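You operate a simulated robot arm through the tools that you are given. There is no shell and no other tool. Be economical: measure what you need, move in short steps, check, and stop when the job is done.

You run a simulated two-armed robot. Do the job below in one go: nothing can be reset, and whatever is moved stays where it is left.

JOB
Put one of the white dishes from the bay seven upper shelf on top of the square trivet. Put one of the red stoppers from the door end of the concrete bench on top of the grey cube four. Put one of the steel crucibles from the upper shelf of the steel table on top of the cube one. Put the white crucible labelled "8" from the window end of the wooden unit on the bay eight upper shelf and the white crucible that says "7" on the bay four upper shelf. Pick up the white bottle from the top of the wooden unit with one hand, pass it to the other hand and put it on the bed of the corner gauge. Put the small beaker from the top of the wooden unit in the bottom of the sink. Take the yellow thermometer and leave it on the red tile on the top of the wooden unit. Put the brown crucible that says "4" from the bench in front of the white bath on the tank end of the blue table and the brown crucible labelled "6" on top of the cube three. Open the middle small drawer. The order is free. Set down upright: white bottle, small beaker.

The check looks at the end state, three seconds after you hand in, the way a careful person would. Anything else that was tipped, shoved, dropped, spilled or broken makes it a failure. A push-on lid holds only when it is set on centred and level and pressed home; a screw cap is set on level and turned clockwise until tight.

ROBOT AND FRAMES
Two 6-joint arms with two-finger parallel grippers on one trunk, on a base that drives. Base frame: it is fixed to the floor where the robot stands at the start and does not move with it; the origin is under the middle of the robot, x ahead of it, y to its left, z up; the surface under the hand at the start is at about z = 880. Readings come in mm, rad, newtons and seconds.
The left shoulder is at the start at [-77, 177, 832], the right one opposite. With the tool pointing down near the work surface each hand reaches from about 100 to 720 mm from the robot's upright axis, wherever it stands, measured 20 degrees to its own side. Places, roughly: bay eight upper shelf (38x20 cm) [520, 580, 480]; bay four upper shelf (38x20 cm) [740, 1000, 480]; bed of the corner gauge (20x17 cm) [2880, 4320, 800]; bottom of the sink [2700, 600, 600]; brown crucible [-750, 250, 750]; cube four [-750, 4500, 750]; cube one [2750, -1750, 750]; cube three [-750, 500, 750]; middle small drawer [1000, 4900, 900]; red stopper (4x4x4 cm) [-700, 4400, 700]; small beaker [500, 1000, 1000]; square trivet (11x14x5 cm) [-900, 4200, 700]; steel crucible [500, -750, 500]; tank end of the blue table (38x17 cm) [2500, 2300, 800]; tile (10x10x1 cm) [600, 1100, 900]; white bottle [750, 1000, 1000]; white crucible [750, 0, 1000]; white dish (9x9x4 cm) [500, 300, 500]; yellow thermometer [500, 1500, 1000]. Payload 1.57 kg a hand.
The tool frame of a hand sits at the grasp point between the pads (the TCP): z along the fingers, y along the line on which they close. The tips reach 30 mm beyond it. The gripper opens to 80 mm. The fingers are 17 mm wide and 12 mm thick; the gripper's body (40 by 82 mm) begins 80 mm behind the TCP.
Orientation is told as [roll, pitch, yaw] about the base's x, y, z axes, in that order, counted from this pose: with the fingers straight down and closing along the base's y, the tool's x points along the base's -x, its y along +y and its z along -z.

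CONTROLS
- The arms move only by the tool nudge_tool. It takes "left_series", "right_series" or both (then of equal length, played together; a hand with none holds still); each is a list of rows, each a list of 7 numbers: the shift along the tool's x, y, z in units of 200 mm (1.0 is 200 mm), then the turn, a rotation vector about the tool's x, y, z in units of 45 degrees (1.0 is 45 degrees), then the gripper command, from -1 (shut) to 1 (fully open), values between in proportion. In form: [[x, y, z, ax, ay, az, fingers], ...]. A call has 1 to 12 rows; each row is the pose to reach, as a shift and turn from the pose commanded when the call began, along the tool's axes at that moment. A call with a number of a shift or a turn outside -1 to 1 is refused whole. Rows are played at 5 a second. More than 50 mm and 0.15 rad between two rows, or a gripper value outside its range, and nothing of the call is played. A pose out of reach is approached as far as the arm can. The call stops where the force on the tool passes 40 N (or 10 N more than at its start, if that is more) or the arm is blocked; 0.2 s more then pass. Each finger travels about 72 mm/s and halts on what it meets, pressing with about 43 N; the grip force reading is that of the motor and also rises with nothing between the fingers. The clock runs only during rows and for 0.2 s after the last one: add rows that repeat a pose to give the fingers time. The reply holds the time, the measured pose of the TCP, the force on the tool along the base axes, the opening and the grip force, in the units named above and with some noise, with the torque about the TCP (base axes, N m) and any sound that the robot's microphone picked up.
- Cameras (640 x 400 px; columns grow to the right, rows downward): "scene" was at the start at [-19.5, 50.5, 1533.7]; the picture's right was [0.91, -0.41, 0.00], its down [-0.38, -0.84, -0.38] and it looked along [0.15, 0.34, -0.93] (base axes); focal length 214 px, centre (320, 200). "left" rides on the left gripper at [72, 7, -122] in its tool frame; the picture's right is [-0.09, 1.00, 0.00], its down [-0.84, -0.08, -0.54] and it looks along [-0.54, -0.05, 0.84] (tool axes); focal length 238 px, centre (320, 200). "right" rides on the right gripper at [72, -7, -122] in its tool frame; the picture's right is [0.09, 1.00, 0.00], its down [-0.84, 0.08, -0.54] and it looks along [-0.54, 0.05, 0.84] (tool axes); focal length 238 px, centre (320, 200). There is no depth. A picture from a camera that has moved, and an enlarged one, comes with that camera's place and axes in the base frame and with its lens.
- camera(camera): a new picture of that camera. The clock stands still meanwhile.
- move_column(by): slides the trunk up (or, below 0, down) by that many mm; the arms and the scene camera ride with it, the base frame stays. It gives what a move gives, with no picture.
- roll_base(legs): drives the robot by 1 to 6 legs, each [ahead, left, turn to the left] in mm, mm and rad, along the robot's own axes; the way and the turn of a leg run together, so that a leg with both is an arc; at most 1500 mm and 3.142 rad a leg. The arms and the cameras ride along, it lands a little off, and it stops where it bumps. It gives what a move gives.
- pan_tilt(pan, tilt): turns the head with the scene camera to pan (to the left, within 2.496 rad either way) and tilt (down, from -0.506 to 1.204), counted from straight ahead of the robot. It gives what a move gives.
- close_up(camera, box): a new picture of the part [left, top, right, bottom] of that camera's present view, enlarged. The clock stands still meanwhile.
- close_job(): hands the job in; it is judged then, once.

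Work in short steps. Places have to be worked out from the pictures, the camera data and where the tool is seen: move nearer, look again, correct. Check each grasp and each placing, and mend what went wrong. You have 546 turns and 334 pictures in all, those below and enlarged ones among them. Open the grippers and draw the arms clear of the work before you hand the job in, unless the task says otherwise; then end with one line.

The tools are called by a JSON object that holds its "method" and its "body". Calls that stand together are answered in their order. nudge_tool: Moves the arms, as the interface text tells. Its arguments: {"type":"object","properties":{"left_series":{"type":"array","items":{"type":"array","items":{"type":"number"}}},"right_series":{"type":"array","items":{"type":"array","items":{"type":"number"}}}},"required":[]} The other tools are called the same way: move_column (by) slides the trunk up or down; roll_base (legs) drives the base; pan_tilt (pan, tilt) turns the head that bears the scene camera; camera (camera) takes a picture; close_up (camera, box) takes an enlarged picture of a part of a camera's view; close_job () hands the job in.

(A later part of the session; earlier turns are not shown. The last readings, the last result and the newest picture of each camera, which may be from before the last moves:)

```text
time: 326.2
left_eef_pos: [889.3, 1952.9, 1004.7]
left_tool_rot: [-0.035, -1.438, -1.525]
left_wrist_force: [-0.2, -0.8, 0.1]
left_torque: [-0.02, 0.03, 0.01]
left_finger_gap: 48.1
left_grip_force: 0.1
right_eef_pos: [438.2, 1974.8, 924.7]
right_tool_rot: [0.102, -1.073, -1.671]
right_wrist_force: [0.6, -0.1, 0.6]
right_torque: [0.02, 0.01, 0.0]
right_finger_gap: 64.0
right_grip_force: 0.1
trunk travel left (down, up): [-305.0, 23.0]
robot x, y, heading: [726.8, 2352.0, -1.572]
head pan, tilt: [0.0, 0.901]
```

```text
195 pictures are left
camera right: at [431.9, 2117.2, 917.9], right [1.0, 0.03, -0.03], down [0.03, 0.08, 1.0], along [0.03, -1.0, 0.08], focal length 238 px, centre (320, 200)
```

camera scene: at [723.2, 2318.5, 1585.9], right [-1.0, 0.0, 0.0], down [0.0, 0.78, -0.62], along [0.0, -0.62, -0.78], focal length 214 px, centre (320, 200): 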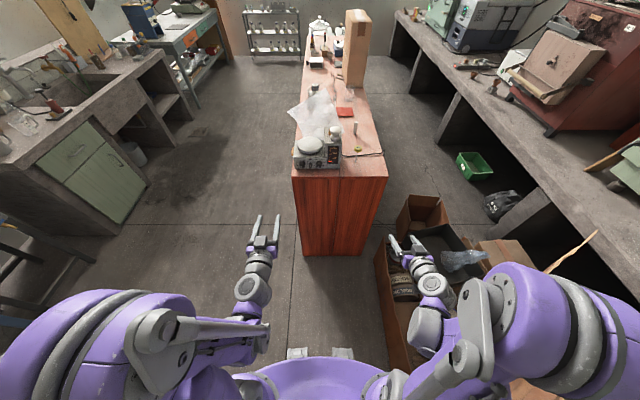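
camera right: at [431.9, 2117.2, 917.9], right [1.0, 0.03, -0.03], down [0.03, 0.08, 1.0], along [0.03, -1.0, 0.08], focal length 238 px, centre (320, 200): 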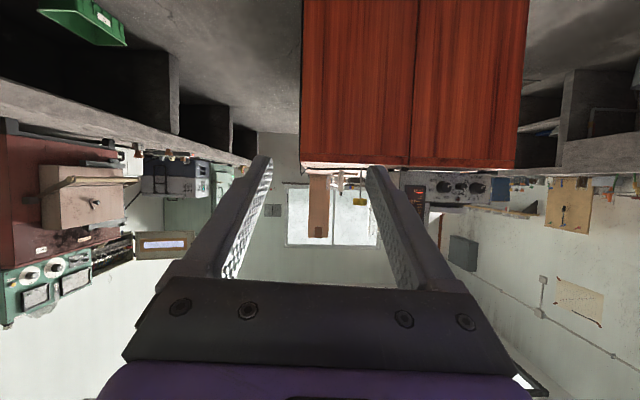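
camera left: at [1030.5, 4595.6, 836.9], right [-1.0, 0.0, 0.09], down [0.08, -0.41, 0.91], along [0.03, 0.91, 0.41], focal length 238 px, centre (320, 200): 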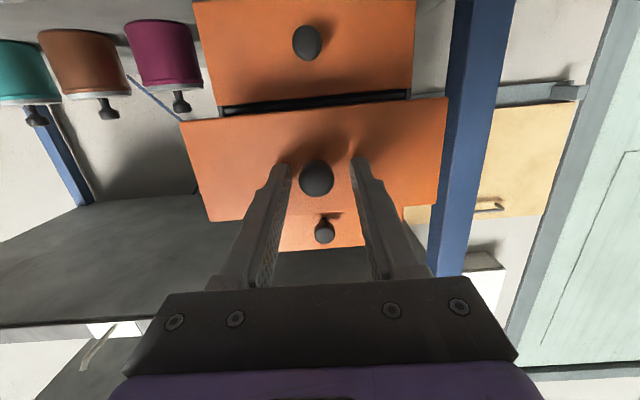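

Shift slightly left to clear the cartons and drive ahead 230 mm.

{"method": "roll_base", "body": {"legs": [[0, 85, 0], [230, 0, 0]]}}

{"method": "camera", "body": {"camera": "right"}}

{"method": "close_up", "body": {"camera": "scene", "box": [310, 130, 410, 240]}}

```text
time: 328.9
left_eef_pos: [977.6, 1730.6, 1005.6]
left_tool_rot: [-0.033, -1.438, -1.521]
left_wrist_force: [0.6, -0.3, 1.4]
left_torque: [-0.01, -0.01, 0.02]
left_finger_gap: 48.2
left_grip_force: 0.1
right_eef_pos: [526.4, 1751.7, 924.6]
right_tool_rot: [0.102, -1.073, -1.665]
right_wrist_force: [-0.4, -0.2, 0.1]
right_torque: [0.02, 0.01, 0.02]
right_finger_gap: 64.1
right_grip_force: 0.0
trunk travel left (down, up): [-305.0, 23.0]
robot x, y, heading: [812.6, 2131.2, -1.565]
head pan, tilt: [0.0, 0.901]
```

```text
194 pictures are left
camera right: at [519.4, 1892.9, 917.7], right [1.0, 0.04, -0.03], down [0.03, 0.08, 1.0], along [0.04, -1.0, 0.08], focal length 238 px, centre (320, 200)
```

right: 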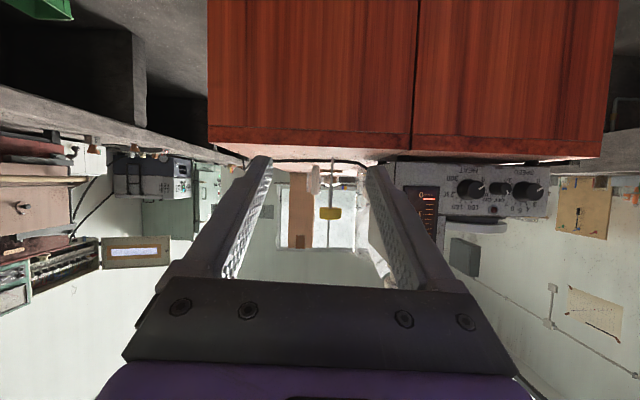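

```text
3.64 times, centred on (360, 185) of scene
camera zoom: at [809.3, 2095.7, 1585.8], right [-1.0, 0.0, 0.0], down [0.0, 0.78, -0.62], along [0.0, -0.62, -0.78], focal length 780 px, centre (174, 254)
```

zoom: 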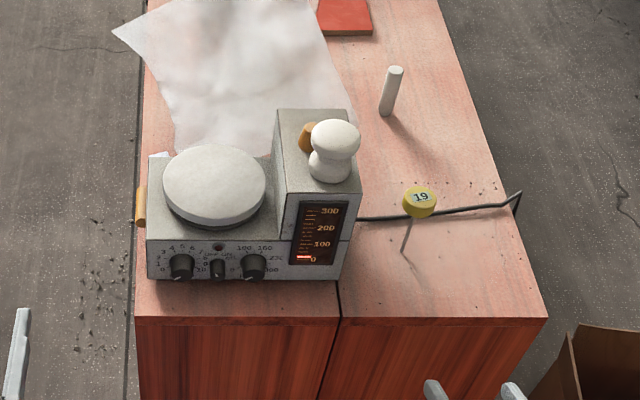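

Thermometer head ≈(549,1540,970). Raise, square and level the right hand to a standoff before it.

{"method": "nudge_tool", "body": {"right_series": [[-0.114, 0.032, 0.095, 0, -0.13, 0, 0.5], [-0.228, 0.063, 0.19, 0, -0.26, 0, 0.5], [-0.343, 0.095, 0.285, 0, -0.39, 0, 0.5], [-0.457, 0.126, 0.38, 0, -0.52, 0, 0.5]]}}

{"method": "camera", "body": {"camera": "right"}}

{"method": "close_up", "body": {"camera": "scene", "box": [310, 130, 410, 240]}}

```text
time: 329.9
left_eef_pos: [977.3, 1729.9, 1003.6]
left_tool_rot: [-0.035, -1.439, -1.52]
left_wrist_force: [0.0, 0.2, 1.8]
left_torque: [-0.01, 0.02, -0.02]
left_finger_gap: 47.8
left_grip_force: 0.0
right_eef_pos: [550.1, 1638.5, 974.0]
right_tool_rot: [0.5, -1.469, -2.074]
right_wrist_force: [0.3, 0.4, 0.4]
right_torque: [-0.01, -0.01, 0.0]
right_finger_gap: 60.0
right_grip_force: 0.1
right hand out of reach, approached as far as the arm can: row 1, 2, 3, 4
trunk travel left (down, up): [-305.0, 23.0]
robot x, y, heading: [812.5, 2131.3, -1.562]
head pan, tilt: [0.0, 0.901]
```

```text
192 pictures are left
camera right: at [544.7, 1765.3, 911.4], right [1.0, 0.0, -0.04], down [0.04, 0.47, 0.88], along [0.02, -0.88, 0.47], focal length 238 px, centre (320, 200)
```

right: 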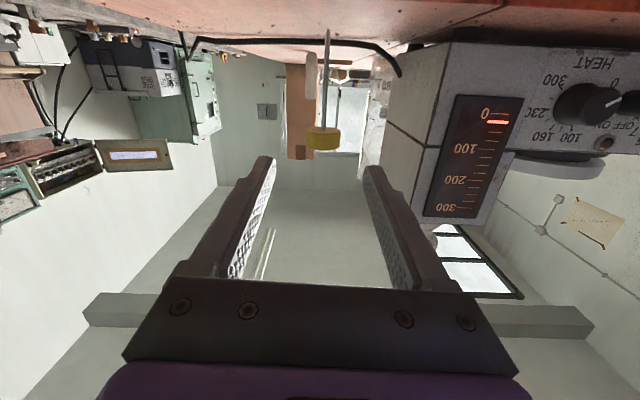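

```text
3.64 times, centred on (360, 185) of scene
camera zoom: at [809.4, 2094.7, 1585.9], right [-1.0, 0.0, 0.0], down [0.0, 0.78, -0.62], along [0.0, -0.62, -0.78], focal length 780 px, centre (174, 254)
```

zoom: 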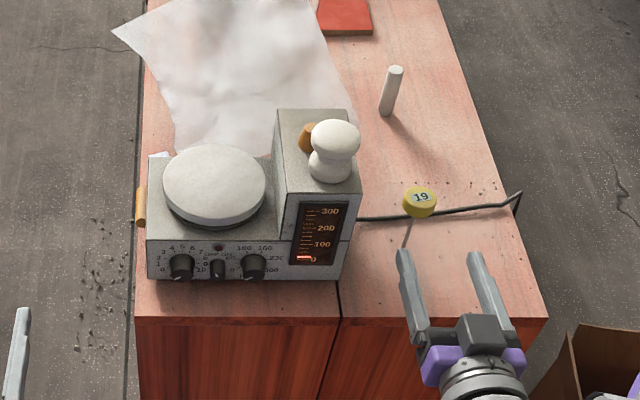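

Aligned. Advance 86 mm and close on the head.

{"method": "nudge_tool", "body": {"right_series": [[0, 0, 0.15, 0, 0, 0, 0.5], [0, 0, 0.3, 0, 0, 0, 0.5], [0, 0, 0.432, 0, 0, 0, 0.5], [0, 0, 0.432, 0, 0, 0, 0.5]]}}

{"method": "camera", "body": {"camera": "right"}}

```text
time: 330.9
left_eef_pos: [977.6, 1732.0, 1005.4]
left_tool_rot: [-0.034, -1.437, -1.52]
left_wrist_force: [-0.4, 1.0, 0.9]
left_torque: [0.01, 0.0, 0.01]
left_finger_gap: 48.2
left_grip_force: 0.1
right_eef_pos: [550.4, 1551.5, 965.0]
right_tool_rot: [0.509, -1.472, -2.087]
right_wrist_force: [0.4, 0.3, -0.7]
right_torque: [-0.02, 0.0, 0.01]
right_finger_gap: 60.0
right_grip_force: 0.1
trunk travel left (down, up): [-305.0, 23.0]
robot x, y, heading: [810.5, 2127.2, -1.571]
head pan, tilt: [0.0, 0.901]
```

```text
190 pictures are left
camera right: at [544.6, 1679.3, 902.6], right [1.0, 0.0, -0.04], down [0.04, 0.47, 0.88], along [0.02, -0.88, 0.47], focal length 238 px, centre (320, 200)
```

right: 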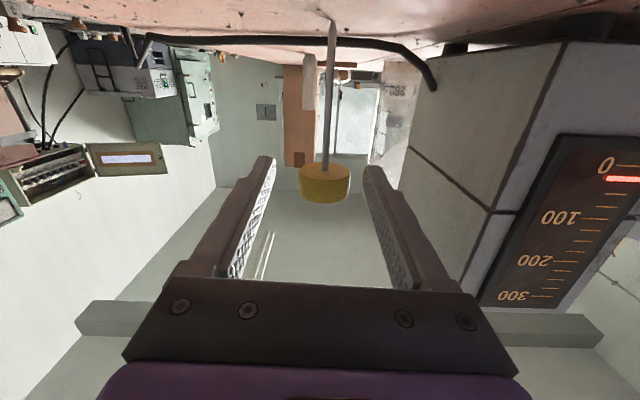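

Head lies at the pad tips. Close and lift gently.

{"method": "nudge_tool", "body": {"right_series": [[0, 0, 0.01, 0, 0, 0, -1], [0, 0, 0.01, 0, 0, 0, -1], [0, 0, 0.01, 0, 0, 0, -1], [0, 0, 0.01, 0, 0, 0, -1]]}}

{"method": "nudge_tool", "body": {"right_series": [[-0.05, 0, 0, 0, 0, 0, -1], [-0.12, 0, 0, 0, 0, 0, -1], [-0.2, 0, 0, 0, 0, 0, -1]]}}

{"method": "camera", "body": {"camera": "right"}}

```text
time: 331.9
left_eef_pos: [976.7, 1729.6, 1004.9]
left_tool_rot: [-0.036, -1.437, -1.521]
left_wrist_force: [0.5, -0.2, -0.2]
left_torque: [0.04, 0.02, 0.0]
left_finger_gap: 48.0
left_grip_force: 0.0
right_eef_pos: [549.3, 1550.3, 965.2]
right_tool_rot: [0.505, -1.472, -2.082]
right_wrist_force: [-0.3, -0.3, -0.3]
right_torque: [0.01, -0.01, 0.0]
right_finger_gap: 31.5
right_grip_force: 39.7
trunk travel left (down, up): [-305.0, 23.0]
robot x, y, heading: [811.4, 2129.4, -1.567]
head pan, tilt: [0.0, 0.901]
```

```text
time: 332.7
left_eef_pos: [976.3, 1731.0, 1004.9]
left_tool_rot: [-0.034, -1.437, -1.518]
left_wrist_force: [-0.2, 0.1, -0.1]
left_torque: [0.02, -0.02, -0.03]
left_finger_gap: 48.2
left_grip_force: 0.1
right_eef_pos: [545.5, 1545.9, 1005.9]
right_tool_rot: [0.503, -1.473, -2.079]
right_wrist_force: [-0.4, -0.6, -0.1]
right_torque: [-0.01, 0.01, -0.04]
right_finger_gap: 31.4
right_grip_force: 40.4
trunk travel left (down, up): [-305.0, 23.0]
robot x, y, heading: [810.5, 2130.0, -1.568]
head pan, tilt: [0.0, 0.901]
```

```text
189 pictures are left
camera right: at [540.7, 1673.5, 943.4], right [1.0, 0.0, -0.04], down [0.04, 0.47, 0.88], along [0.02, -0.88, 0.47], focal length 238 px, centre (320, 200)
```

right: 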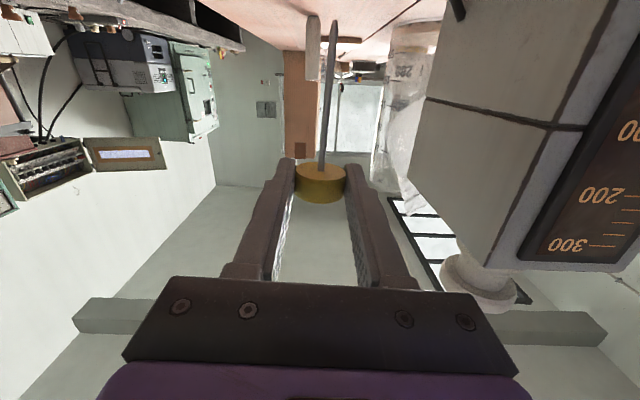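

Got it (31.4 mm). Raise more, back out, and go round to the back of the unit near the tile.

{"method": "nudge_tool", "body": {"right_series": [[-0.15, 0, 0, 0, 0, 0, -1], [-0.3, 0, 0, 0, 0, 0, -1]]}}

{"method": "roll_base", "body": {"legs": [[-260, 0, 0], [0, 0, -1.571], [-680, 0, 0], [0, 1200, 0]]}}

{"method": "pan_tilt", "body": {"pan": 0, "tilt": 0.8}}

{"method": "camera", "body": {"camera": "scene"}}

{"method": "camera", "body": {"camera": "right"}}

```text
time: 333.3
left_eef_pos: [976.7, 1730.6, 1004.4]
left_tool_rot: [-0.034, -1.438, -1.519]
left_wrist_force: [0.6, 1.0, 0.0]
left_torque: [0.02, 0.01, 0.04]
left_finger_gap: 48.1
left_grip_force: 0.0
right_eef_pos: [543.8, 1542.9, 1065.2]
right_tool_rot: [0.506, -1.473, -2.08]
right_wrist_force: [1.0, -0.2, 0.1]
right_torque: [0.03, 0.01, -0.02]
right_finger_gap: 31.5
right_grip_force: 40.2
trunk travel left (down, up): [-305.0, 23.0]
robot x, y, heading: [811.8, 2128.5, -1.567]
head pan, tilt: [0.0, 0.901]
```

```text
time: 352.8
left_eef_pos: [1105.3, 1015.8, 1005.2]
left_tool_rot: [-0.034, -1.438, -3.086]
left_wrist_force: [-0.4, -0.2, 0.2]
left_torque: [0.01, 0.0, -0.02]
left_finger_gap: 48.3
left_grip_force: 0.1
right_eef_pos: [915.6, 1447.8, 1064.6]
right_tool_rot: [0.505, -1.474, 2.636]
right_wrist_force: [-0.3, -0.3, -0.5]
right_torque: [0.0, 0.02, -0.04]
right_finger_gap: 31.2
right_grip_force: 40.1
trunk travel left (down, up): [-305.0, 23.0]
robot x, y, heading: [1507.5, 1183.3, -3.134]
head pan, tilt: [0.0, 0.901]
```

```text
time: 353.5
left_eef_pos: [1106.9, 1014.9, 1005.2]
left_tool_rot: [-0.035, -1.437, -3.085]
left_wrist_force: [-0.8, 0.0, 0.2]
left_torque: [0.02, -0.01, -0.03]
left_finger_gap: 47.7
left_grip_force: 0.1
right_eef_pos: [915.5, 1447.0, 1064.8]
right_tool_rot: [0.506, -1.473, 2.638]
right_wrist_force: [-0.2, 0.1, -1.2]
right_torque: [-0.02, -0.02, 0.02]
right_finger_gap: 31.5
right_grip_force: 40.1
trunk travel left (down, up): [-305.0, 23.0]
robot x, y, heading: [1505.2, 1182.9, -3.135]
head pan, tilt: [0.0, 0.799]
```

```text
188 pictures are left
camera scene: at [1465.2, 1181.4, 1593.8], right [-0.01, 1.0, 0.0], down [0.72, 0.01, -0.7], along [-0.7, -0.01, -0.72], focal length 214 px, centre (320, 200)
```

scene: 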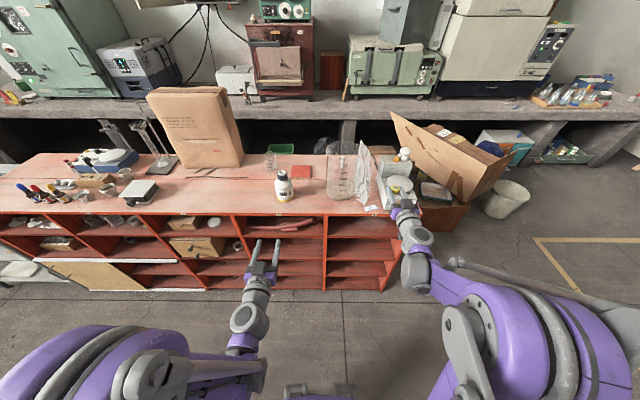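

```text
187 pictures are left
camera right: at [1041.4, 1451.3, 1002.7], right [0.01, -1.0, -0.04], down [0.47, -0.04, 0.88], along [-0.88, -0.03, 0.47], focal length 238 px, centre (320, 200)
```

right: 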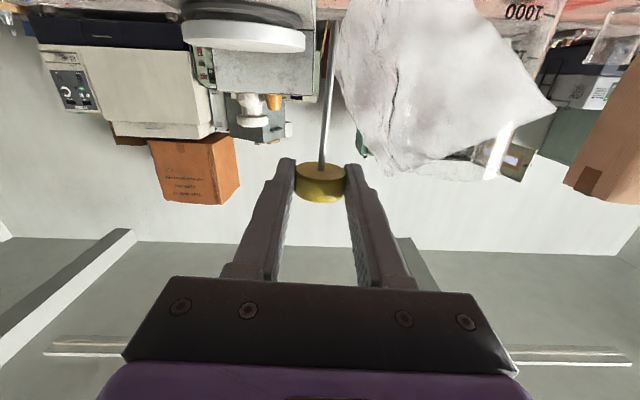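

Tile centre ≈(573,1074). I slide to y≈930 (a bit back), then turn the right hand to vertical so the stem lies horizontal.

{"method": "roll_base", "body": {"legs": [[-120, 0, 0], [0, 250, 0]]}}

{"method": "nudge_tool", "body": {"right_series": [[0, 0.0, -0.03, 0, 0.16, 0, -1], [0, 0.0, -0.06, 0, 0.32, 0, -1], [0, 0.0, -0.1, 0, 0.48, 0, -1], [0, 0.0, -0.12, 0, 0.64, 0, -1], [0, 0.0, -0.15, 0, 0.8, 0, -1], [0, 0.0, -0.18, 0, 0.95, 0, -1]]}}

{"method": "nudge_tool", "body": {"right_series": [[0, 0, 0, 0, 0.16, 0, -1], [0, 0, 0, 0, 0.32, 0, -1], [0, 0, 0, 0, 0.48, 0, -1], [0, 0, 0, 0, 0.64, 0, -1], [0, 0, 0, 0, 0.8, 0, -1], [0, 0, 0, 0, 0.92, 0, -1]]}}

{"method": "camera", "body": {"camera": "right"}}

```text
time: 357.1
left_eef_pos: [1227.9, 768.5, 1004.5]
left_tool_rot: [-0.036, -1.439, -3.086]
left_wrist_force: [-0.5, -0.7, 0.4]
left_torque: [0.03, -0.01, 0.04]
left_finger_gap: 48.0
left_grip_force: 0.0
right_eef_pos: [1036.5, 1200.1, 1064.4]
right_tool_rot: [0.507, -1.473, 2.638]
right_wrist_force: [-0.4, 0.6, 0.3]
right_torque: [-0.02, -0.01, -0.03]
right_finger_gap: 31.4
right_grip_force: 39.9
trunk travel left (down, up): [-305.0, 23.0]
robot x, y, heading: [1625.6, 932.6, -3.128]
head pan, tilt: [0.0, 0.799]
```

```text
time: 358.5
left_eef_pos: [1227.9, 768.6, 1005.3]
left_tool_rot: [-0.036, -1.438, -3.084]
left_wrist_force: [0.3, 0.0, -0.6]
left_torque: [-0.01, 0.01, 0.02]
left_finger_gap: 47.9
left_grip_force: 0.2
right_eef_pos: [1071.6, 1200.4, 1068.3]
right_tool_rot: [0.064, -0.735, 3.097]
right_wrist_force: [0.3, 0.6, -0.2]
right_torque: [0.0, -0.02, 0.02]
right_finger_gap: 31.4
right_grip_force: 40.3
trunk travel left (down, up): [-305.0, 23.0]
robot x, y, heading: [1625.1, 935.4, -3.132]
head pan, tilt: [0.0, 0.799]
```

```text
time: 359.9
left_eef_pos: [1226.9, 768.1, 1004.8]
left_tool_rot: [-0.036, -1.437, -3.086]
left_wrist_force: [0.5, -1.1, -0.2]
left_torque: [0.02, -0.02, 0.0]
left_finger_gap: 47.7
left_grip_force: 0.0
right_eef_pos: [1072.3, 1201.0, 1067.7]
right_tool_rot: [0.048, -0.015, 3.139]
right_wrist_force: [-1.0, -0.2, -0.4]
right_torque: [-0.01, 0.05, 0.03]
right_finger_gap: 31.4
right_grip_force: 40.0
trunk travel left (down, up): [-305.0, 23.0]
robot x, y, heading: [1625.7, 937.7, -3.132]
head pan, tilt: [0.0, 0.799]
```

```text
186 pictures are left
camera right: at [1143.6, 1212.7, 1187.9], right [0.09, -0.99, 0.05], down [-0.83, -0.05, 0.56], along [-0.55, -0.09, -0.83], focal length 238 px, centre (320, 200)
```

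right: 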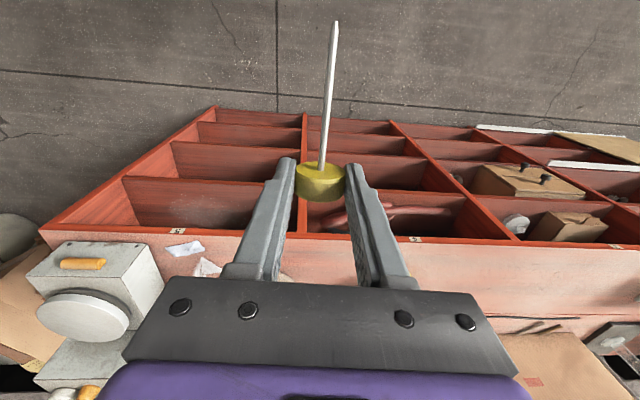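

Hand is vertical, stem toward the robot. Raise 20 mm, sidestep and drive in between bottle and jug.

{"method": "move_column", "body": {"by": 20}}

{"method": "roll_base", "body": {"legs": [[0, 110, 0], [300, 0, 0]]}}

{"method": "camera", "body": {"camera": "right"}}

{"method": "camera", "body": {"camera": "scene"}}

```text
time: 360.6
left_eef_pos: [1210.8, 768.0, 1039.9]
left_tool_rot: [-0.045, -1.466, -3.074]
left_wrist_force: [0.4, -0.4, 0.1]
left_torque: [0.02, 0.01, -0.03]
left_finger_gap: 47.9
left_grip_force: 0.0
right_eef_pos: [1072.1, 1201.4, 1089.3]
right_tool_rot: [0.048, -0.014, 3.139]
right_wrist_force: [-0.5, -0.2, -0.1]
right_torque: [-0.02, 0.03, 0.02]
right_finger_gap: 31.5
right_grip_force: 40.2
trunk travel left (down, up): [-325.0, 3.0]
robot x, y, heading: [1625.7, 941.4, -3.136]
head pan, tilt: [0.0, 0.799]
```

```text
time: 363.8
left_eef_pos: [912.2, 654.5, 1039.6]
left_tool_rot: [-0.047, -1.466, -3.072]
left_wrist_force: [-0.6, 0.6, -0.1]
left_torque: [-0.01, 0.01, 0.04]
left_finger_gap: 48.1
left_grip_force: 0.0
right_eef_pos: [772.1, 1086.8, 1087.8]
right_tool_rot: [0.046, -0.015, 3.143]
right_wrist_force: [0.0, 0.3, 0.3]
right_torque: [0.0, 0.02, 0.02]
right_finger_gap: 31.4
right_grip_force: 40.1
trunk travel left (down, up): [-325.0, 3.0]
robot x, y, heading: [1328.3, 823.2, -3.133]
head pan, tilt: [0.0, 0.799]
```

```text
185 pictures are left
camera right: at [843.8, 1099.4, 1207.3], right [0.09, -0.99, 0.05], down [-0.83, -0.05, 0.56], along [-0.55, -0.09, -0.83], focal length 238 px, centre (320, 200)
```

right: 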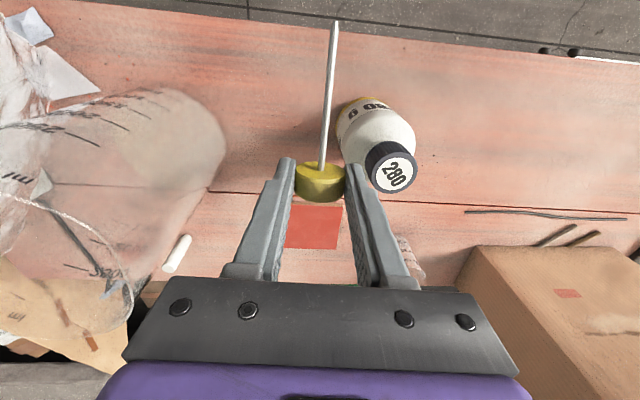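

```text
184 pictures are left
camera scene: at [1287.1, 821.4, 1613.3], right [-0.01, 1.0, 0.0], down [0.72, 0.01, -0.7], along [-0.7, -0.01, -0.72], focal length 214 px, centre (320, 200)
```

scene: 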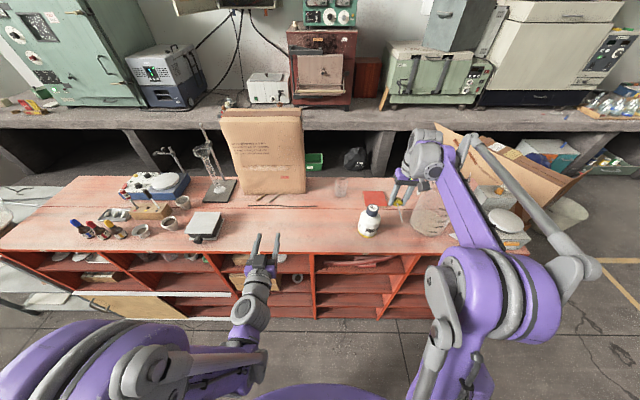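

Tile centre confirmed ≈(577,1072). Drive 170 mm further in.

{"method": "roll_base", "body": {"legs": [[170, 0, 0]]}}

{"method": "nudge_tool", "body": {"right_series": [[-0.08, 0.03, 0.05, 0, 0, -0.17, -1], [-0.16, 0.06, 0.1, 0, 0, -0.34, -1], [-0.24, 0.09, 0.15, 0, 0, -0.5, -1], [-0.3, 0.12, 0.2, 0, 0, -0.667, -1]]}}

{"method": "camera", "body": {"camera": "right"}}

```text
time: 365.3
left_eef_pos: [746.3, 654.0, 1037.6]
left_tool_rot: [-0.046, -1.465, -3.069]
left_wrist_force: [0.9, 0.1, -0.5]
left_torque: [0.01, 0.01, -0.02]
left_finger_gap: 47.9
left_grip_force: 0.1
right_eef_pos: [605.7, 1085.4, 1087.4]
right_tool_rot: [0.048, -0.016, 3.14]
right_wrist_force: [0.2, -0.2, -0.9]
right_torque: [-0.02, 0.0, 0.01]
right_finger_gap: 31.3
right_grip_force: 40.3
trunk travel left (down, up): [-325.0, 3.0]
robot x, y, heading: [1159.9, 819.2, -3.129]
head pan, tilt: [0.0, 0.799]
```

```text
time: 366.3
left_eef_pos: [745.1, 652.4, 1038.1]
left_tool_rot: [-0.049, -1.466, -3.073]
left_wrist_force: [-0.1, 0.3, -0.1]
left_torque: [-0.01, -0.01, -0.02]
left_finger_gap: 48.1
left_grip_force: 0.0
right_eef_pos: [543.0, 1060.1, 1050.1]
right_tool_rot: [0.034, -0.036, -2.618]
right_wrist_force: [0.4, -0.8, -0.6]
right_torque: [0.02, -0.03, 0.02]
right_finger_gap: 31.2
right_grip_force: 40.3
trunk travel left (down, up): [-325.0, 3.0]
robot x, y, heading: [1160.4, 820.8, -3.133]
head pan, tilt: [0.0, 0.799]
```

```text
183 pictures are left
camera right: at [601.7, 1107.1, 1168.3], right [0.58, -0.81, 0.03], down [-0.68, -0.46, 0.57], along [-0.45, -0.35, -0.82], focal length 238 px, centre (320, 200)
```

right: 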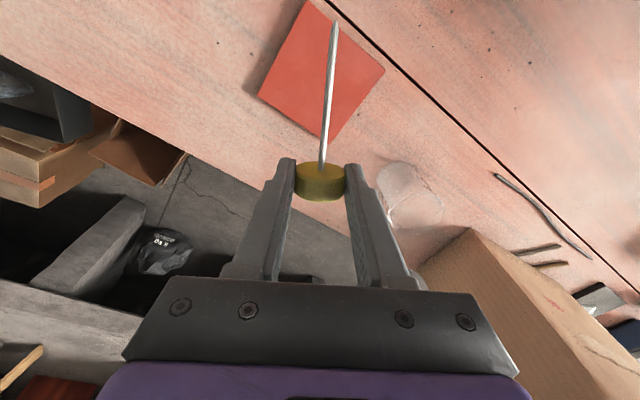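

Over the tile, stem on its diagonal. Lower 112 mm, then slowly to contact.

{"method": "nudge_tool", "body": {"right_series": [[0, 0, 0.2, 0, 0, 0, -1], [0, 0, 0.4, 0, 0, 0, -1], [0, 0, 0.55, 0, 0, 0, -1], [0, 0, 0.565, 0, 0, 0, -1]]}}

{"method": "camera", "body": {"camera": "right"}}

{"method": "close_up", "body": {"camera": "scene", "box": [330, 140, 450, 220]}}

```text
time: 367.3
left_eef_pos: [745.0, 652.3, 1039.2]
left_tool_rot: [-0.047, -1.465, -3.073]
left_wrist_force: [-0.4, 0.0, 0.1]
left_torque: [0.0, -0.03, 0.02]
left_finger_gap: 47.7
left_grip_force: 0.2
right_eef_pos: [541.4, 1055.1, 936.4]
right_tool_rot: [0.034, -0.038, -2.62]
right_wrist_force: [-0.4, 0.7, 0.4]
right_torque: [0.0, 0.03, 0.0]
right_finger_gap: 31.5
right_grip_force: 40.0
trunk travel left (down, up): [-325.0, 3.0]
robot x, y, heading: [1160.2, 819.8, -3.129]
head pan, tilt: [0.0, 0.799]
```

```text
182 pictures are left
camera right: at [600.7, 1102.1, 1055.2], right [0.58, -0.82, 0.03], down [-0.68, -0.46, 0.58], along [-0.46, -0.35, -0.82], focal length 238 px, centre (320, 200)
```

right: 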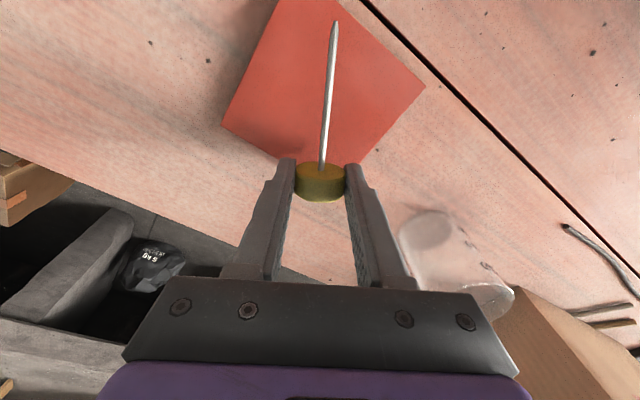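

```text
5.00 times, centred on (390, 180) of scene
camera zoom: at [1119.7, 819.6, 1613.5], right [-0.01, 1.0, 0.0], down [0.72, 0.01, -0.7], along [-0.7, -0.01, -0.72], focal length 1072 px, centre (-30, 300)
```

zoom: 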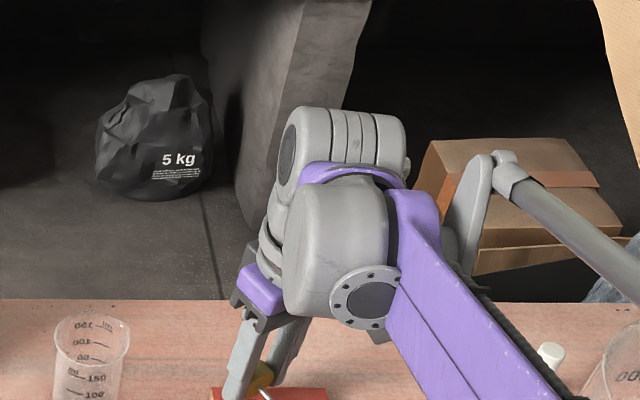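

Head lies inside the tile's corner. Lower in small steps to contact.

{"method": "nudge_tool", "body": {"right_series": [[0, 0, 0.025, 0, 0, 0, -1], [0, 0, 0.04, 0, 0, 0, -1], [0, 0, 0.05, 0, 0, 0, -1], [0, 0, 0.06, 0, 0, 0, -1]]}}

{"method": "camera", "body": {"camera": "right"}}

```text
time: 368.3
left_eef_pos: [745.1, 652.3, 1039.2]
left_tool_rot: [-0.047, -1.467, -3.071]
left_wrist_force: [0.7, 0.0, -0.2]
left_torque: [-0.01, 0.0, 0.0]
left_finger_gap: 48.0
left_grip_force: 0.0
right_eef_pos: [542.3, 1053.4, 925.0]
right_tool_rot: [0.033, -0.038, -2.62]
right_wrist_force: [0.0, -0.4, -1.1]
right_torque: [-0.02, 0.0, -0.01]
right_finger_gap: 31.4
right_grip_force: 39.6
trunk travel left (down, up): [-325.0, 3.0]
robot x, y, heading: [1158.8, 821.8, -3.131]
head pan, tilt: [0.0, 0.799]
```

```text
180 pictures are left
camera right: at [601.1, 1100.9, 1043.7], right [0.58, -0.82, 0.03], down [-0.68, -0.46, 0.58], along [-0.46, -0.35, -0.82], focal length 238 px, centre (320, 200)
```

right: 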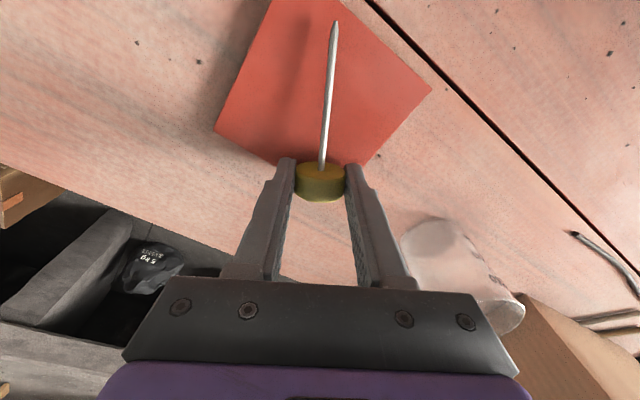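

{"method": "nudge_tool", "body": {"right_series": [[0, 0, 0.008, 0, 0, 0, -1], [0, 0, 0.014, 0, 0, 0, -1], [0, 0, 0.02, 0, 0, 0, -1], [0, 0, 0.02, 0, 0, 0, -1]]}}

```text
time: 369.3
left_eef_pos: [746.1, 653.2, 1039.9]
left_tool_rot: [-0.054, -1.468, -3.064]
left_wrist_force: [1.1, 1.0, -0.1]
left_torque: [0.03, 0.02, 0.02]
left_finger_gap: 47.8
left_grip_force: 0.0
right_eef_pos: [541.9, 1052.6, 924.2]
right_tool_rot: [0.032, -0.04, -2.619]
right_wrist_force: [-3.6, 2.2, 30.2]
right_torque: [0.14, 0.08, 0.0]
right_finger_gap: 31.6
right_grip_force: 40.5
trunk travel left (down, up): [-325.0, 3.0]
robot x, y, heading: [1158.1, 820.8, -3.128]
head pan, tilt: [0.0, 0.799]
```

Contact. Relieve and open slightly.

{"method": "nudge_tool", "body": {"right_series": [[0, 0, -0.014, 0, 0, 0, -1], [0, 0, -0.014, 0, 0, 0, 0.0], [0, 0, -0.014, 0, 0, 0, 0.3], [0, 0, -0.014, 0, 0, 0, 0.3]]}}

{"method": "camera", "body": {"camera": "right"}}

```text
time: 370.3
left_eef_pos: [744.7, 652.7, 1038.7]
left_tool_rot: [-0.048, -1.467, -3.072]
left_wrist_force: [-0.6, 0.3, 0.2]
left_torque: [-0.01, 0.0, -0.02]
left_finger_gap: 48.1
left_grip_force: 0.1
right_eef_pos: [542.0, 1053.1, 923.8]
right_tool_rot: [0.033, -0.037, -2.621]
right_wrist_force: [-0.3, 0.1, 0.0]
right_torque: [-0.02, 0.04, 0.0]
right_finger_gap: 51.7
right_grip_force: 0.0
trunk travel left (down, up): [-325.0, 3.0]
robot x, y, heading: [1161.6, 827.6, -3.131]
head pan, tilt: [0.0, 0.799]
```

```text
179 pictures are left
camera right: at [600.8, 1101.2, 1042.2], right [0.58, -0.82, 0.03], down [-0.68, -0.46, 0.58], along [-0.46, -0.35, -0.82], focal length 238 px, centre (320, 200)
```

right: 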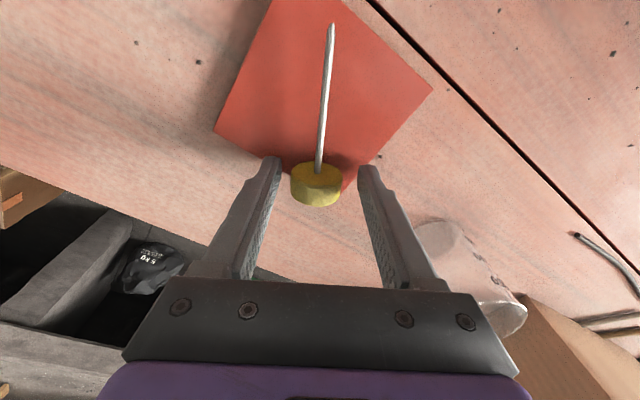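

It rests on the tile. Rise straight up and check.

{"method": "nudge_tool", "body": {"right_series": [[0, 0, -0.1, 0, 0, 0, 0.3], [0, 0, -0.3, 0, 0, 0, 0.3], [0, 0, -0.5, 0, 0, 0, 0.3], [0, 0, -0.7, 0, 0, 0, 0.3]]}}

{"method": "camera", "body": {"camera": "right"}}

```text
time: 371.3
left_eef_pos: [745.5, 652.6, 1039.9]
left_tool_rot: [-0.047, -1.466, -3.073]
left_wrist_force: [0.9, -0.5, 0.3]
left_torque: [-0.02, 0.02, 0.02]
left_finger_gap: 48.1
left_grip_force: 0.1
right_eef_pos: [542.4, 1059.7, 1063.4]
right_tool_rot: [0.034, -0.039, -2.62]
right_wrist_force: [0.1, 0.6, 0.3]
right_torque: [0.0, -0.04, 0.02]
right_finger_gap: 51.9
right_grip_force: 0.0
trunk travel left (down, up): [-325.0, 3.0]
robot x, y, heading: [1158.0, 821.9, -3.133]
head pan, tilt: [0.0, 0.799]
```

```text
178 pictures are left
camera right: at [601.9, 1107.1, 1182.2], right [0.58, -0.82, 0.03], down [-0.68, -0.46, 0.58], along [-0.46, -0.35, -0.82], focal length 238 px, centre (320, 200)
```

right: 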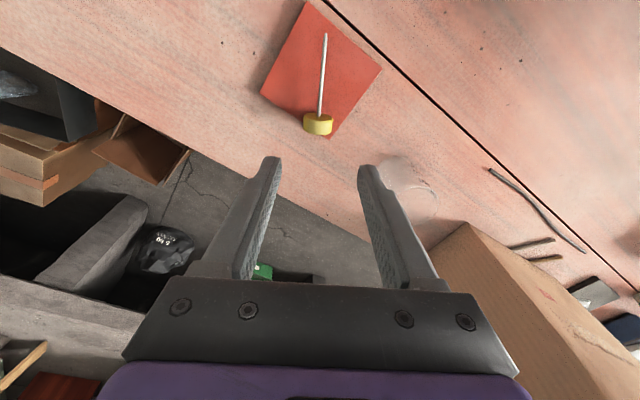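

Thermometer is on the tile. Now the beaker at ≈(545,914): swing the right hand back square and over it, high.

{"method": "nudge_tool", "body": {"right_series": [[-0.12, 0.15, 0, 0, 0, 0.17, 1], [-0.23, 0.3, 0, 0, 0, 0.34, 1], [-0.35, 0.45, 0, 0, 0, 0.5, 1], [-0.42, 0.58, 0, 0, 0, 0.667, 1]]}}

{"method": "camera", "body": {"camera": "right"}}

{"method": "close_up", "body": {"camera": "scene", "box": [300, 150, 420, 230]}}

```text
time: 372.3
left_eef_pos: [744.9, 652.2, 1039.4]
left_tool_rot: [-0.053, -1.463, -3.065]
left_wrist_force: [-0.2, -0.6, -0.3]
left_torque: [0.01, 0.0, -0.01]
left_finger_gap: 48.1
left_grip_force: 0.1
right_eef_pos: [528.2, 915.9, 1070.3]
right_tool_rot: [0.046, -0.016, 3.139]
right_wrist_force: [-0.4, 0.1, 0.6]
right_torque: [0.01, -0.02, 0.0]
right_finger_gap: 80.2
right_grip_force: 0.0
trunk travel left (down, up): [-325.0, 3.0]
robot x, y, heading: [1159.8, 822.4, -3.132]
head pan, tilt: [0.0, 0.799]
```

```text
177 pictures are left
camera right: at [599.6, 928.6, 1189.5], right [0.09, -0.99, 0.05], down [-0.83, -0.05, 0.56], along [-0.55, -0.09, -0.83], focal length 238 px, centre (320, 200)
```

right: 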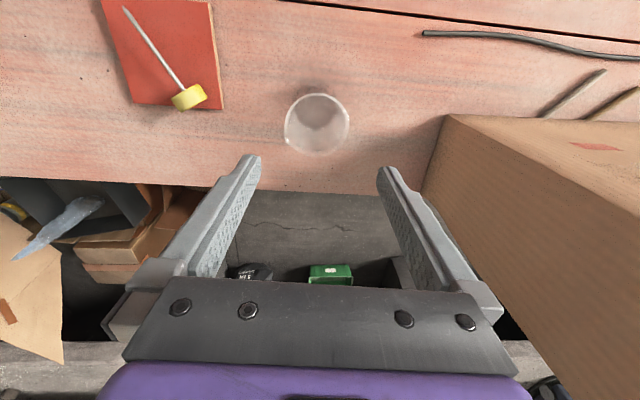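

```text
5.00 times, centred on (360, 190) of scene
camera zoom: at [1119.8, 818.8, 1613.5], right [-0.01, 1.0, 0.0], down [0.72, 0.01, -0.7], along [-0.7, -0.01, -0.72], focal length 1072 px, centre (120, 250)
```

zoom: 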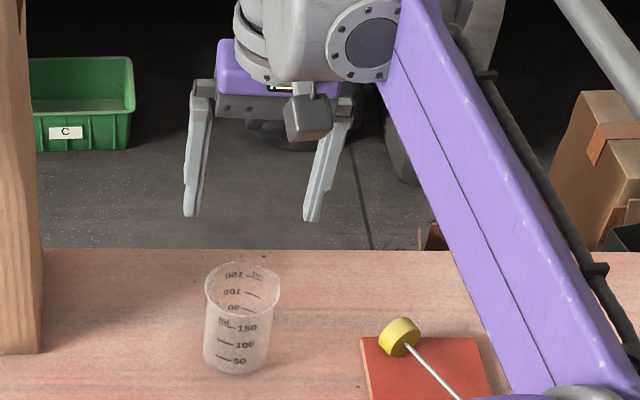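

Beaker axis ≈(540,912), ~92 mm tall, ~58 mm wide. Lower around it.

{"method": "nudge_tool", "body": {"right_series": [[0.072, -0.01, 0, 0, 0, 0, 1], [0.072, -0.01, 0.2, 0, 0, 0, 1], [0.072, -0.01, 0.4, 0, 0, 0, 1], [0.072, -0.01, 0.48, 0, 0, 0, 1]]}}

{"method": "camera", "body": {"camera": "right"}}

{"method": "close_up", "body": {"camera": "scene", "box": [300, 150, 420, 230]}}

```text
time: 373.3
left_eef_pos: [743.1, 651.8, 1039.6]
left_tool_rot: [-0.046, -1.467, -3.073]
left_wrist_force: [0.5, 0.8, -0.3]
left_torque: [0.0, 0.06, -0.02]
left_finger_gap: 48.1
left_grip_force: 0.0
right_eef_pos: [541.9, 913.2, 975.5]
right_tool_rot: [0.047, -0.015, 3.141]
right_wrist_force: [1.2, 0.0, -1.1]
right_torque: [-0.02, 0.01, 0.01]
right_finger_gap: 80.1
right_grip_force: 0.1
trunk travel left (down, up): [-325.0, 3.0]
robot x, y, heading: [1156.8, 821.5, -3.132]
head pan, tilt: [0.0, 0.799]
```

```text
175 pictures are left
camera right: at [614.9, 926.8, 1094.4], right [0.09, -0.99, 0.05], down [-0.83, -0.05, 0.56], along [-0.55, -0.09, -0.83], focal length 238 px, centre (320, 200)
```

right: 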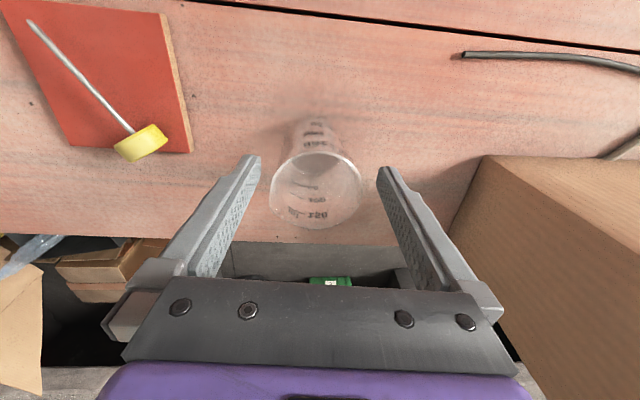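

```text
5.00 times, centred on (360, 190) of scene
camera zoom: at [1119.7, 819.6, 1613.5], right [-0.01, 1.0, 0.0], down [0.72, 0.01, -0.7], along [-0.7, -0.01, -0.72], focal length 1072 px, centre (120, 250)
```

zoom: 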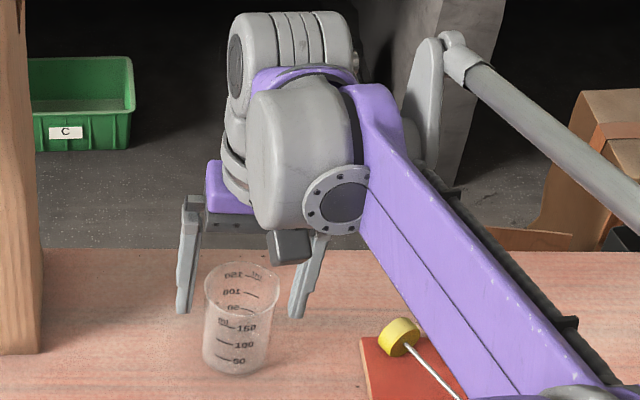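

Centred. Lower 35 mm more and close.

{"method": "nudge_tool", "body": {"right_series": [[0, -0.01, 0.1, 0, 0, 0, 1], [0, -0.01, 0.17, 0, 0, 0, 1], [0, -0.01, 0.17, 0, 0, 0, 0], [0, -0.01, 0.17, 0, 0, 0, -1], [0, -0.01, 0.17, 0, 0, 0, -1], [0, -0.01, 0.17, 0, 0, 0, -1]]}}

{"method": "camera", "body": {"camera": "right"}}

```text
time: 374.7
left_eef_pos: [745.8, 652.4, 1038.3]
left_tool_rot: [-0.048, -1.465, -3.072]
left_wrist_force: [0.4, -0.3, 0.0]
left_torque: [-0.01, -0.01, -0.03]
left_finger_gap: 48.0
left_grip_force: 0.0
right_eef_pos: [540.9, 914.4, 939.1]
right_tool_rot: [0.047, -0.017, 3.137]
right_wrist_force: [0.3, 0.8, 0.5]
right_torque: [-0.02, -0.05, 0.01]
right_finger_gap: 59.2
right_grip_force: 42.6
trunk travel left (down, up): [-325.0, 3.0]
robot x, y, heading: [1158.0, 822.8, -3.129]
head pan, tilt: [0.0, 0.799]
```

```text
173 pictures are left
camera right: at [613.1, 926.8, 1059.7], right [0.09, -0.99, 0.05], down [-0.83, -0.05, 0.56], along [-0.55, -0.09, -0.83], focal length 238 px, centre (320, 200)
```

right: 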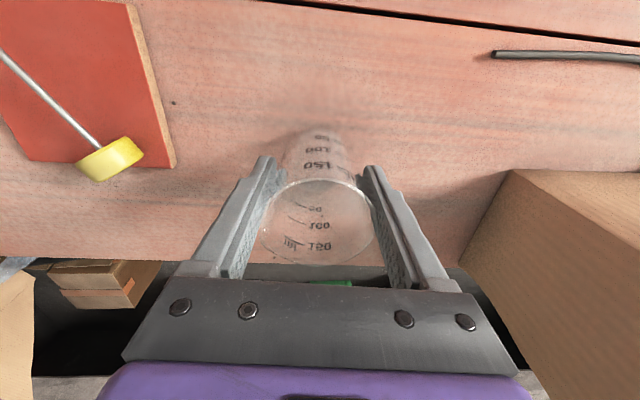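

Gripped (59 mm). Lift 150 mm and back out.

{"method": "nudge_tool", "body": {"right_series": [[0, 0, -0.2, 0, 0, 0, -1], [0, 0, -0.4, 0, 0, 0, -1], [0, 0, -0.6, 0, 0, 0, -1], [0, 0, -0.8, 0, 0, 0, -1]]}}

{"method": "roll_base", "body": {"legs": [[-390, 0, 0]]}}

{"method": "camera", "body": {"camera": "right"}}

{"method": "camera", "body": {"camera": "scene"}}

```text
time: 375.7
left_eef_pos: [744.9, 653.7, 1039.6]
left_tool_rot: [-0.047, -1.467, -3.07]
left_wrist_force: [0.4, 0.2, 0.5]
left_torque: [-0.01, -0.04, 0.02]
left_finger_gap: 48.2
left_grip_force: 0.0
right_eef_pos: [542.5, 922.7, 1100.7]
right_tool_rot: [0.048, -0.015, 3.14]
right_wrist_force: [-0.5, 1.3, -0.6]
right_torque: [0.02, -0.01, 0.0]
right_finger_gap: 59.4
right_grip_force: 42.9
trunk travel left (down, up): [-325.0, 3.0]
robot x, y, heading: [1157.8, 820.7, -3.131]
head pan, tilt: [0.0, 0.799]
```

```text
time: 378.1
left_eef_pos: [1133.2, 656.6, 1039.6]
left_tool_rot: [-0.047, -1.464, -3.066]
left_wrist_force: [0.5, 0.0, 0.2]
left_torque: [0.02, 0.0, -0.01]
left_finger_gap: 48.0
left_grip_force: 0.1
right_eef_pos: [930.7, 923.8, 1100.1]
right_tool_rot: [0.045, -0.017, -3.139]
right_wrist_force: [0.1, -0.1, -0.7]
right_torque: [0.0, -0.01, -0.03]
right_finger_gap: 58.8
right_grip_force: 43.0
trunk travel left (down, up): [-325.0, 3.0]
robot x, y, heading: [1547.9, 826.7, -3.127]
head pan, tilt: [0.0, 0.799]
```

```text
172 pictures are left
camera right: at [1002.6, 937.8, 1220.2], right [0.1, -0.99, 0.05], down [-0.83, -0.05, 0.56], along [-0.55, -0.09, -0.83], focal length 238 px, centre (320, 200)
```

right: 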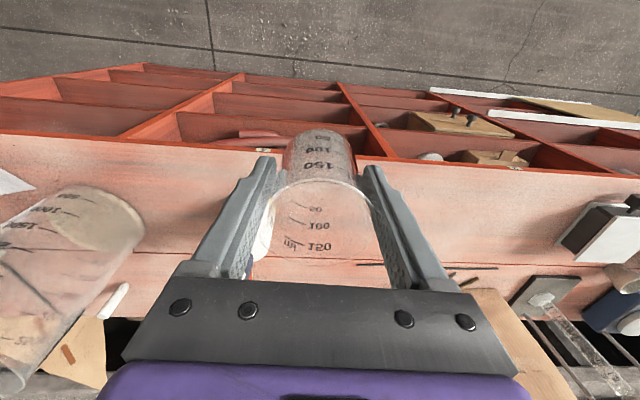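

```text
171 pictures are left
camera scene: at [1508.2, 824.5, 1613.7], right [-0.02, 1.0, 0.0], down [0.72, 0.01, -0.7], along [-0.7, -0.01, -0.72], focal length 214 px, centre (320, 200)
```

scene: 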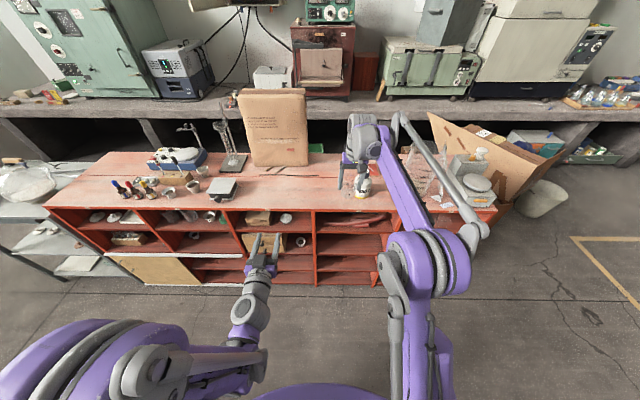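

Turn around to face the sink.

{"method": "roll_base", "body": {"legs": [[0, 0, 1.571], [0, 0, 1.556]]}}

{"method": "camera", "body": {"camera": "scene"}}

{"method": "camera", "body": {"camera": "right"}}

```text
time: 386.1
left_eef_pos: [1964.2, 986.2, 1039.5]
left_tool_rot: [-0.048, -1.466, 0.051]
left_wrist_force: [-0.1, -0.6, -0.4]
left_torque: [0.01, 0.02, 0.0]
left_finger_gap: 48.2
left_grip_force: 0.1
right_eef_pos: [2162.0, 714.4, 1100.1]
right_tool_rot: [0.046, -0.017, -0.021]
right_wrist_force: [-0.7, -0.6, -0.8]
right_torque: [-0.01, 0.04, -0.02]
right_finger_gap: 58.3
right_grip_force: 43.3
trunk travel left (down, up): [-325.0, 3.0]
robot x, y, heading: [1546.9, 825.2, -0.009]
head pan, tilt: [0.0, 0.799]
```

```text
170 pictures are left
camera scene: at [1583.2, 824.7, 1613.5], right [-0.01, -1.0, 0.0], down [-0.72, 0.01, -0.7], along [0.7, -0.01, -0.72], focal length 214 px, centre (320, 200)
```

scene: 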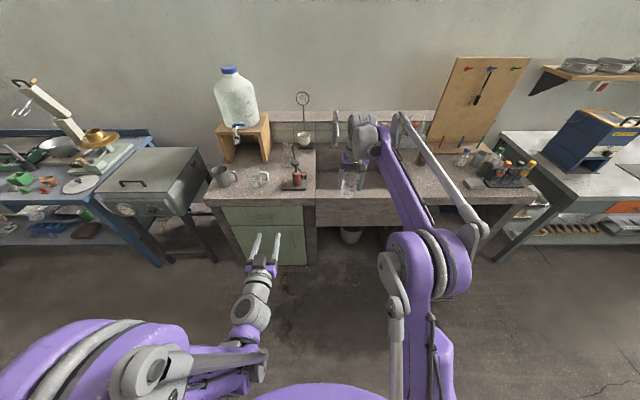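

```text
169 pictures are left
camera right: at [2086.0, 702.5, 1219.9], right [-0.07, 1.0, 0.05], down [0.83, 0.03, 0.56], along [0.55, 0.08, -0.83], focal length 238 px, centre (320, 200)
```

right: 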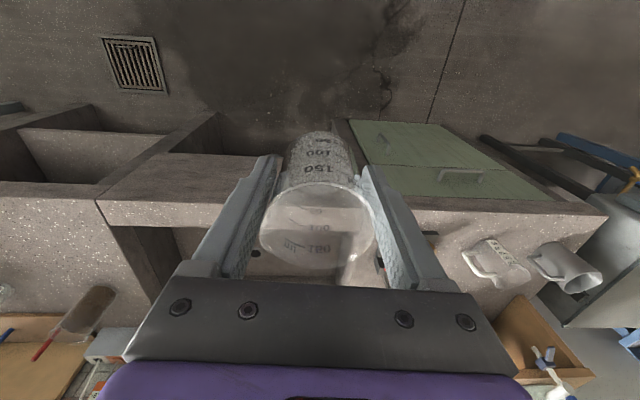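

{"method": "close_up", "body": {"camera": "scene", "box": [280, 110, 480, 230]}}

```text
3.20 times, centred on (380, 170) of scene
camera zoom: at [1583.2, 824.7, 1613.5], right [-0.01, -1.0, 0.0], down [-0.72, 0.01, -0.7], along [0.7, -0.01, -0.72], focal length 686 px, centre (128, 296)
```

zoom: 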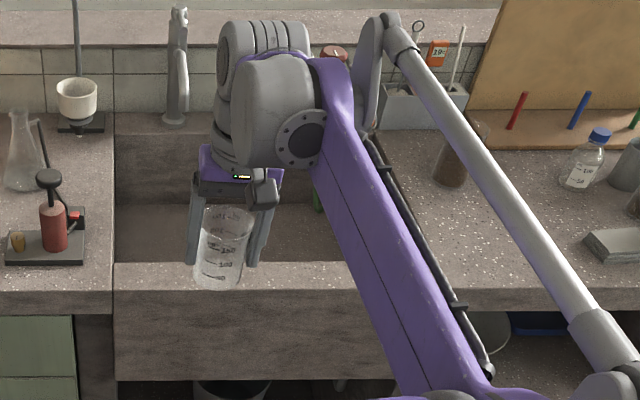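

Sink basin ≈ x 2410–2860, y 270–835. Drive ahead 340 mm and look down into it.

{"method": "roll_base", "body": {"legs": [[340, -60, 0]]}}

{"method": "camera", "body": {"camera": "right"}}

{"method": "camera", "body": {"camera": "scene"}}

{"method": "camera", "body": {"camera": "left"}}

```text
time: 388.4
left_eef_pos: [2298.5, 922.6, 1038.0]
left_tool_rot: [-0.047, -1.466, 0.047]
left_wrist_force: [-0.9, -0.7, 0.1]
left_torque: [-0.03, 0.01, -0.02]
left_finger_gap: 48.1
left_grip_force: 0.1
right_eef_pos: [2495.6, 648.8, 1099.3]
right_tool_rot: [0.047, -0.016, -0.023]
right_wrist_force: [-0.8, 0.1, 0.0]
right_torque: [0.01, -0.02, 0.03]
right_finger_gap: 58.3
right_grip_force: 43.2
trunk travel left (down, up): [-325.0, 3.0]
robot x, y, heading: [1881.7, 764.7, -0.011]
head pan, tilt: [0.0, 0.799]
```

```text
167 pictures are left
camera right: at [2419.6, 637.0, 1219.7], right [-0.07, 1.0, 0.05], down [0.83, 0.03, 0.56], along [0.55, 0.08, -0.83], focal length 238 px, centre (320, 200)
```

right: 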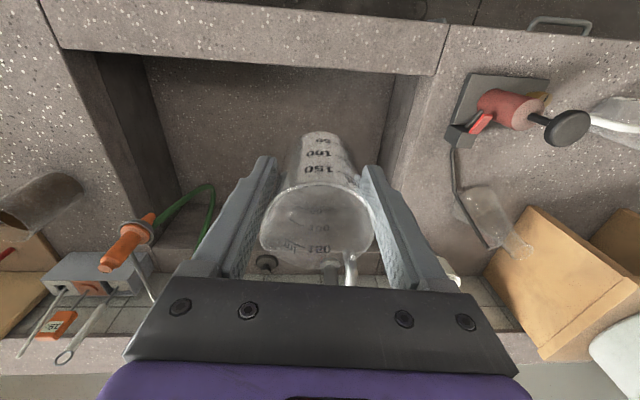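

```text
166 pictures are left
camera scene: at [1917.2, 760.2, 1613.3], right [-0.01, -1.0, 0.0], down [-0.72, 0.01, -0.7], along [0.7, -0.01, -0.72], focal length 214 px, centre (320, 200)
```

scene: 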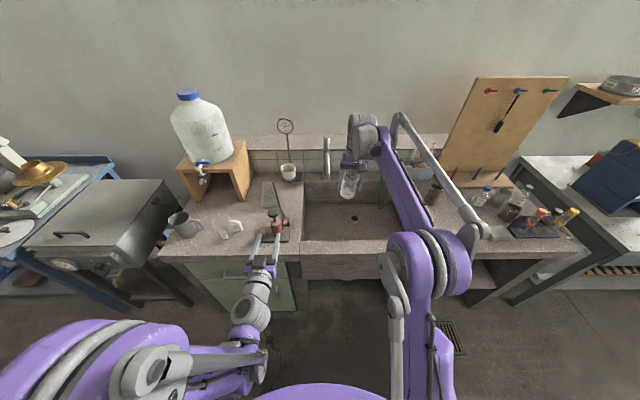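

```text
165 pictures are left
camera left: at [2170.0, 928.7, 979.6], right [0.01, 1.0, 0.09], down [-0.45, -0.07, 0.89], along [0.89, -0.05, 0.45], focal length 238 px, centre (320, 200)
```

left: 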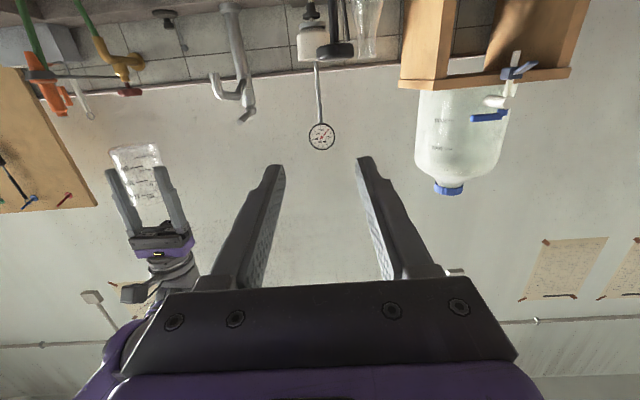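

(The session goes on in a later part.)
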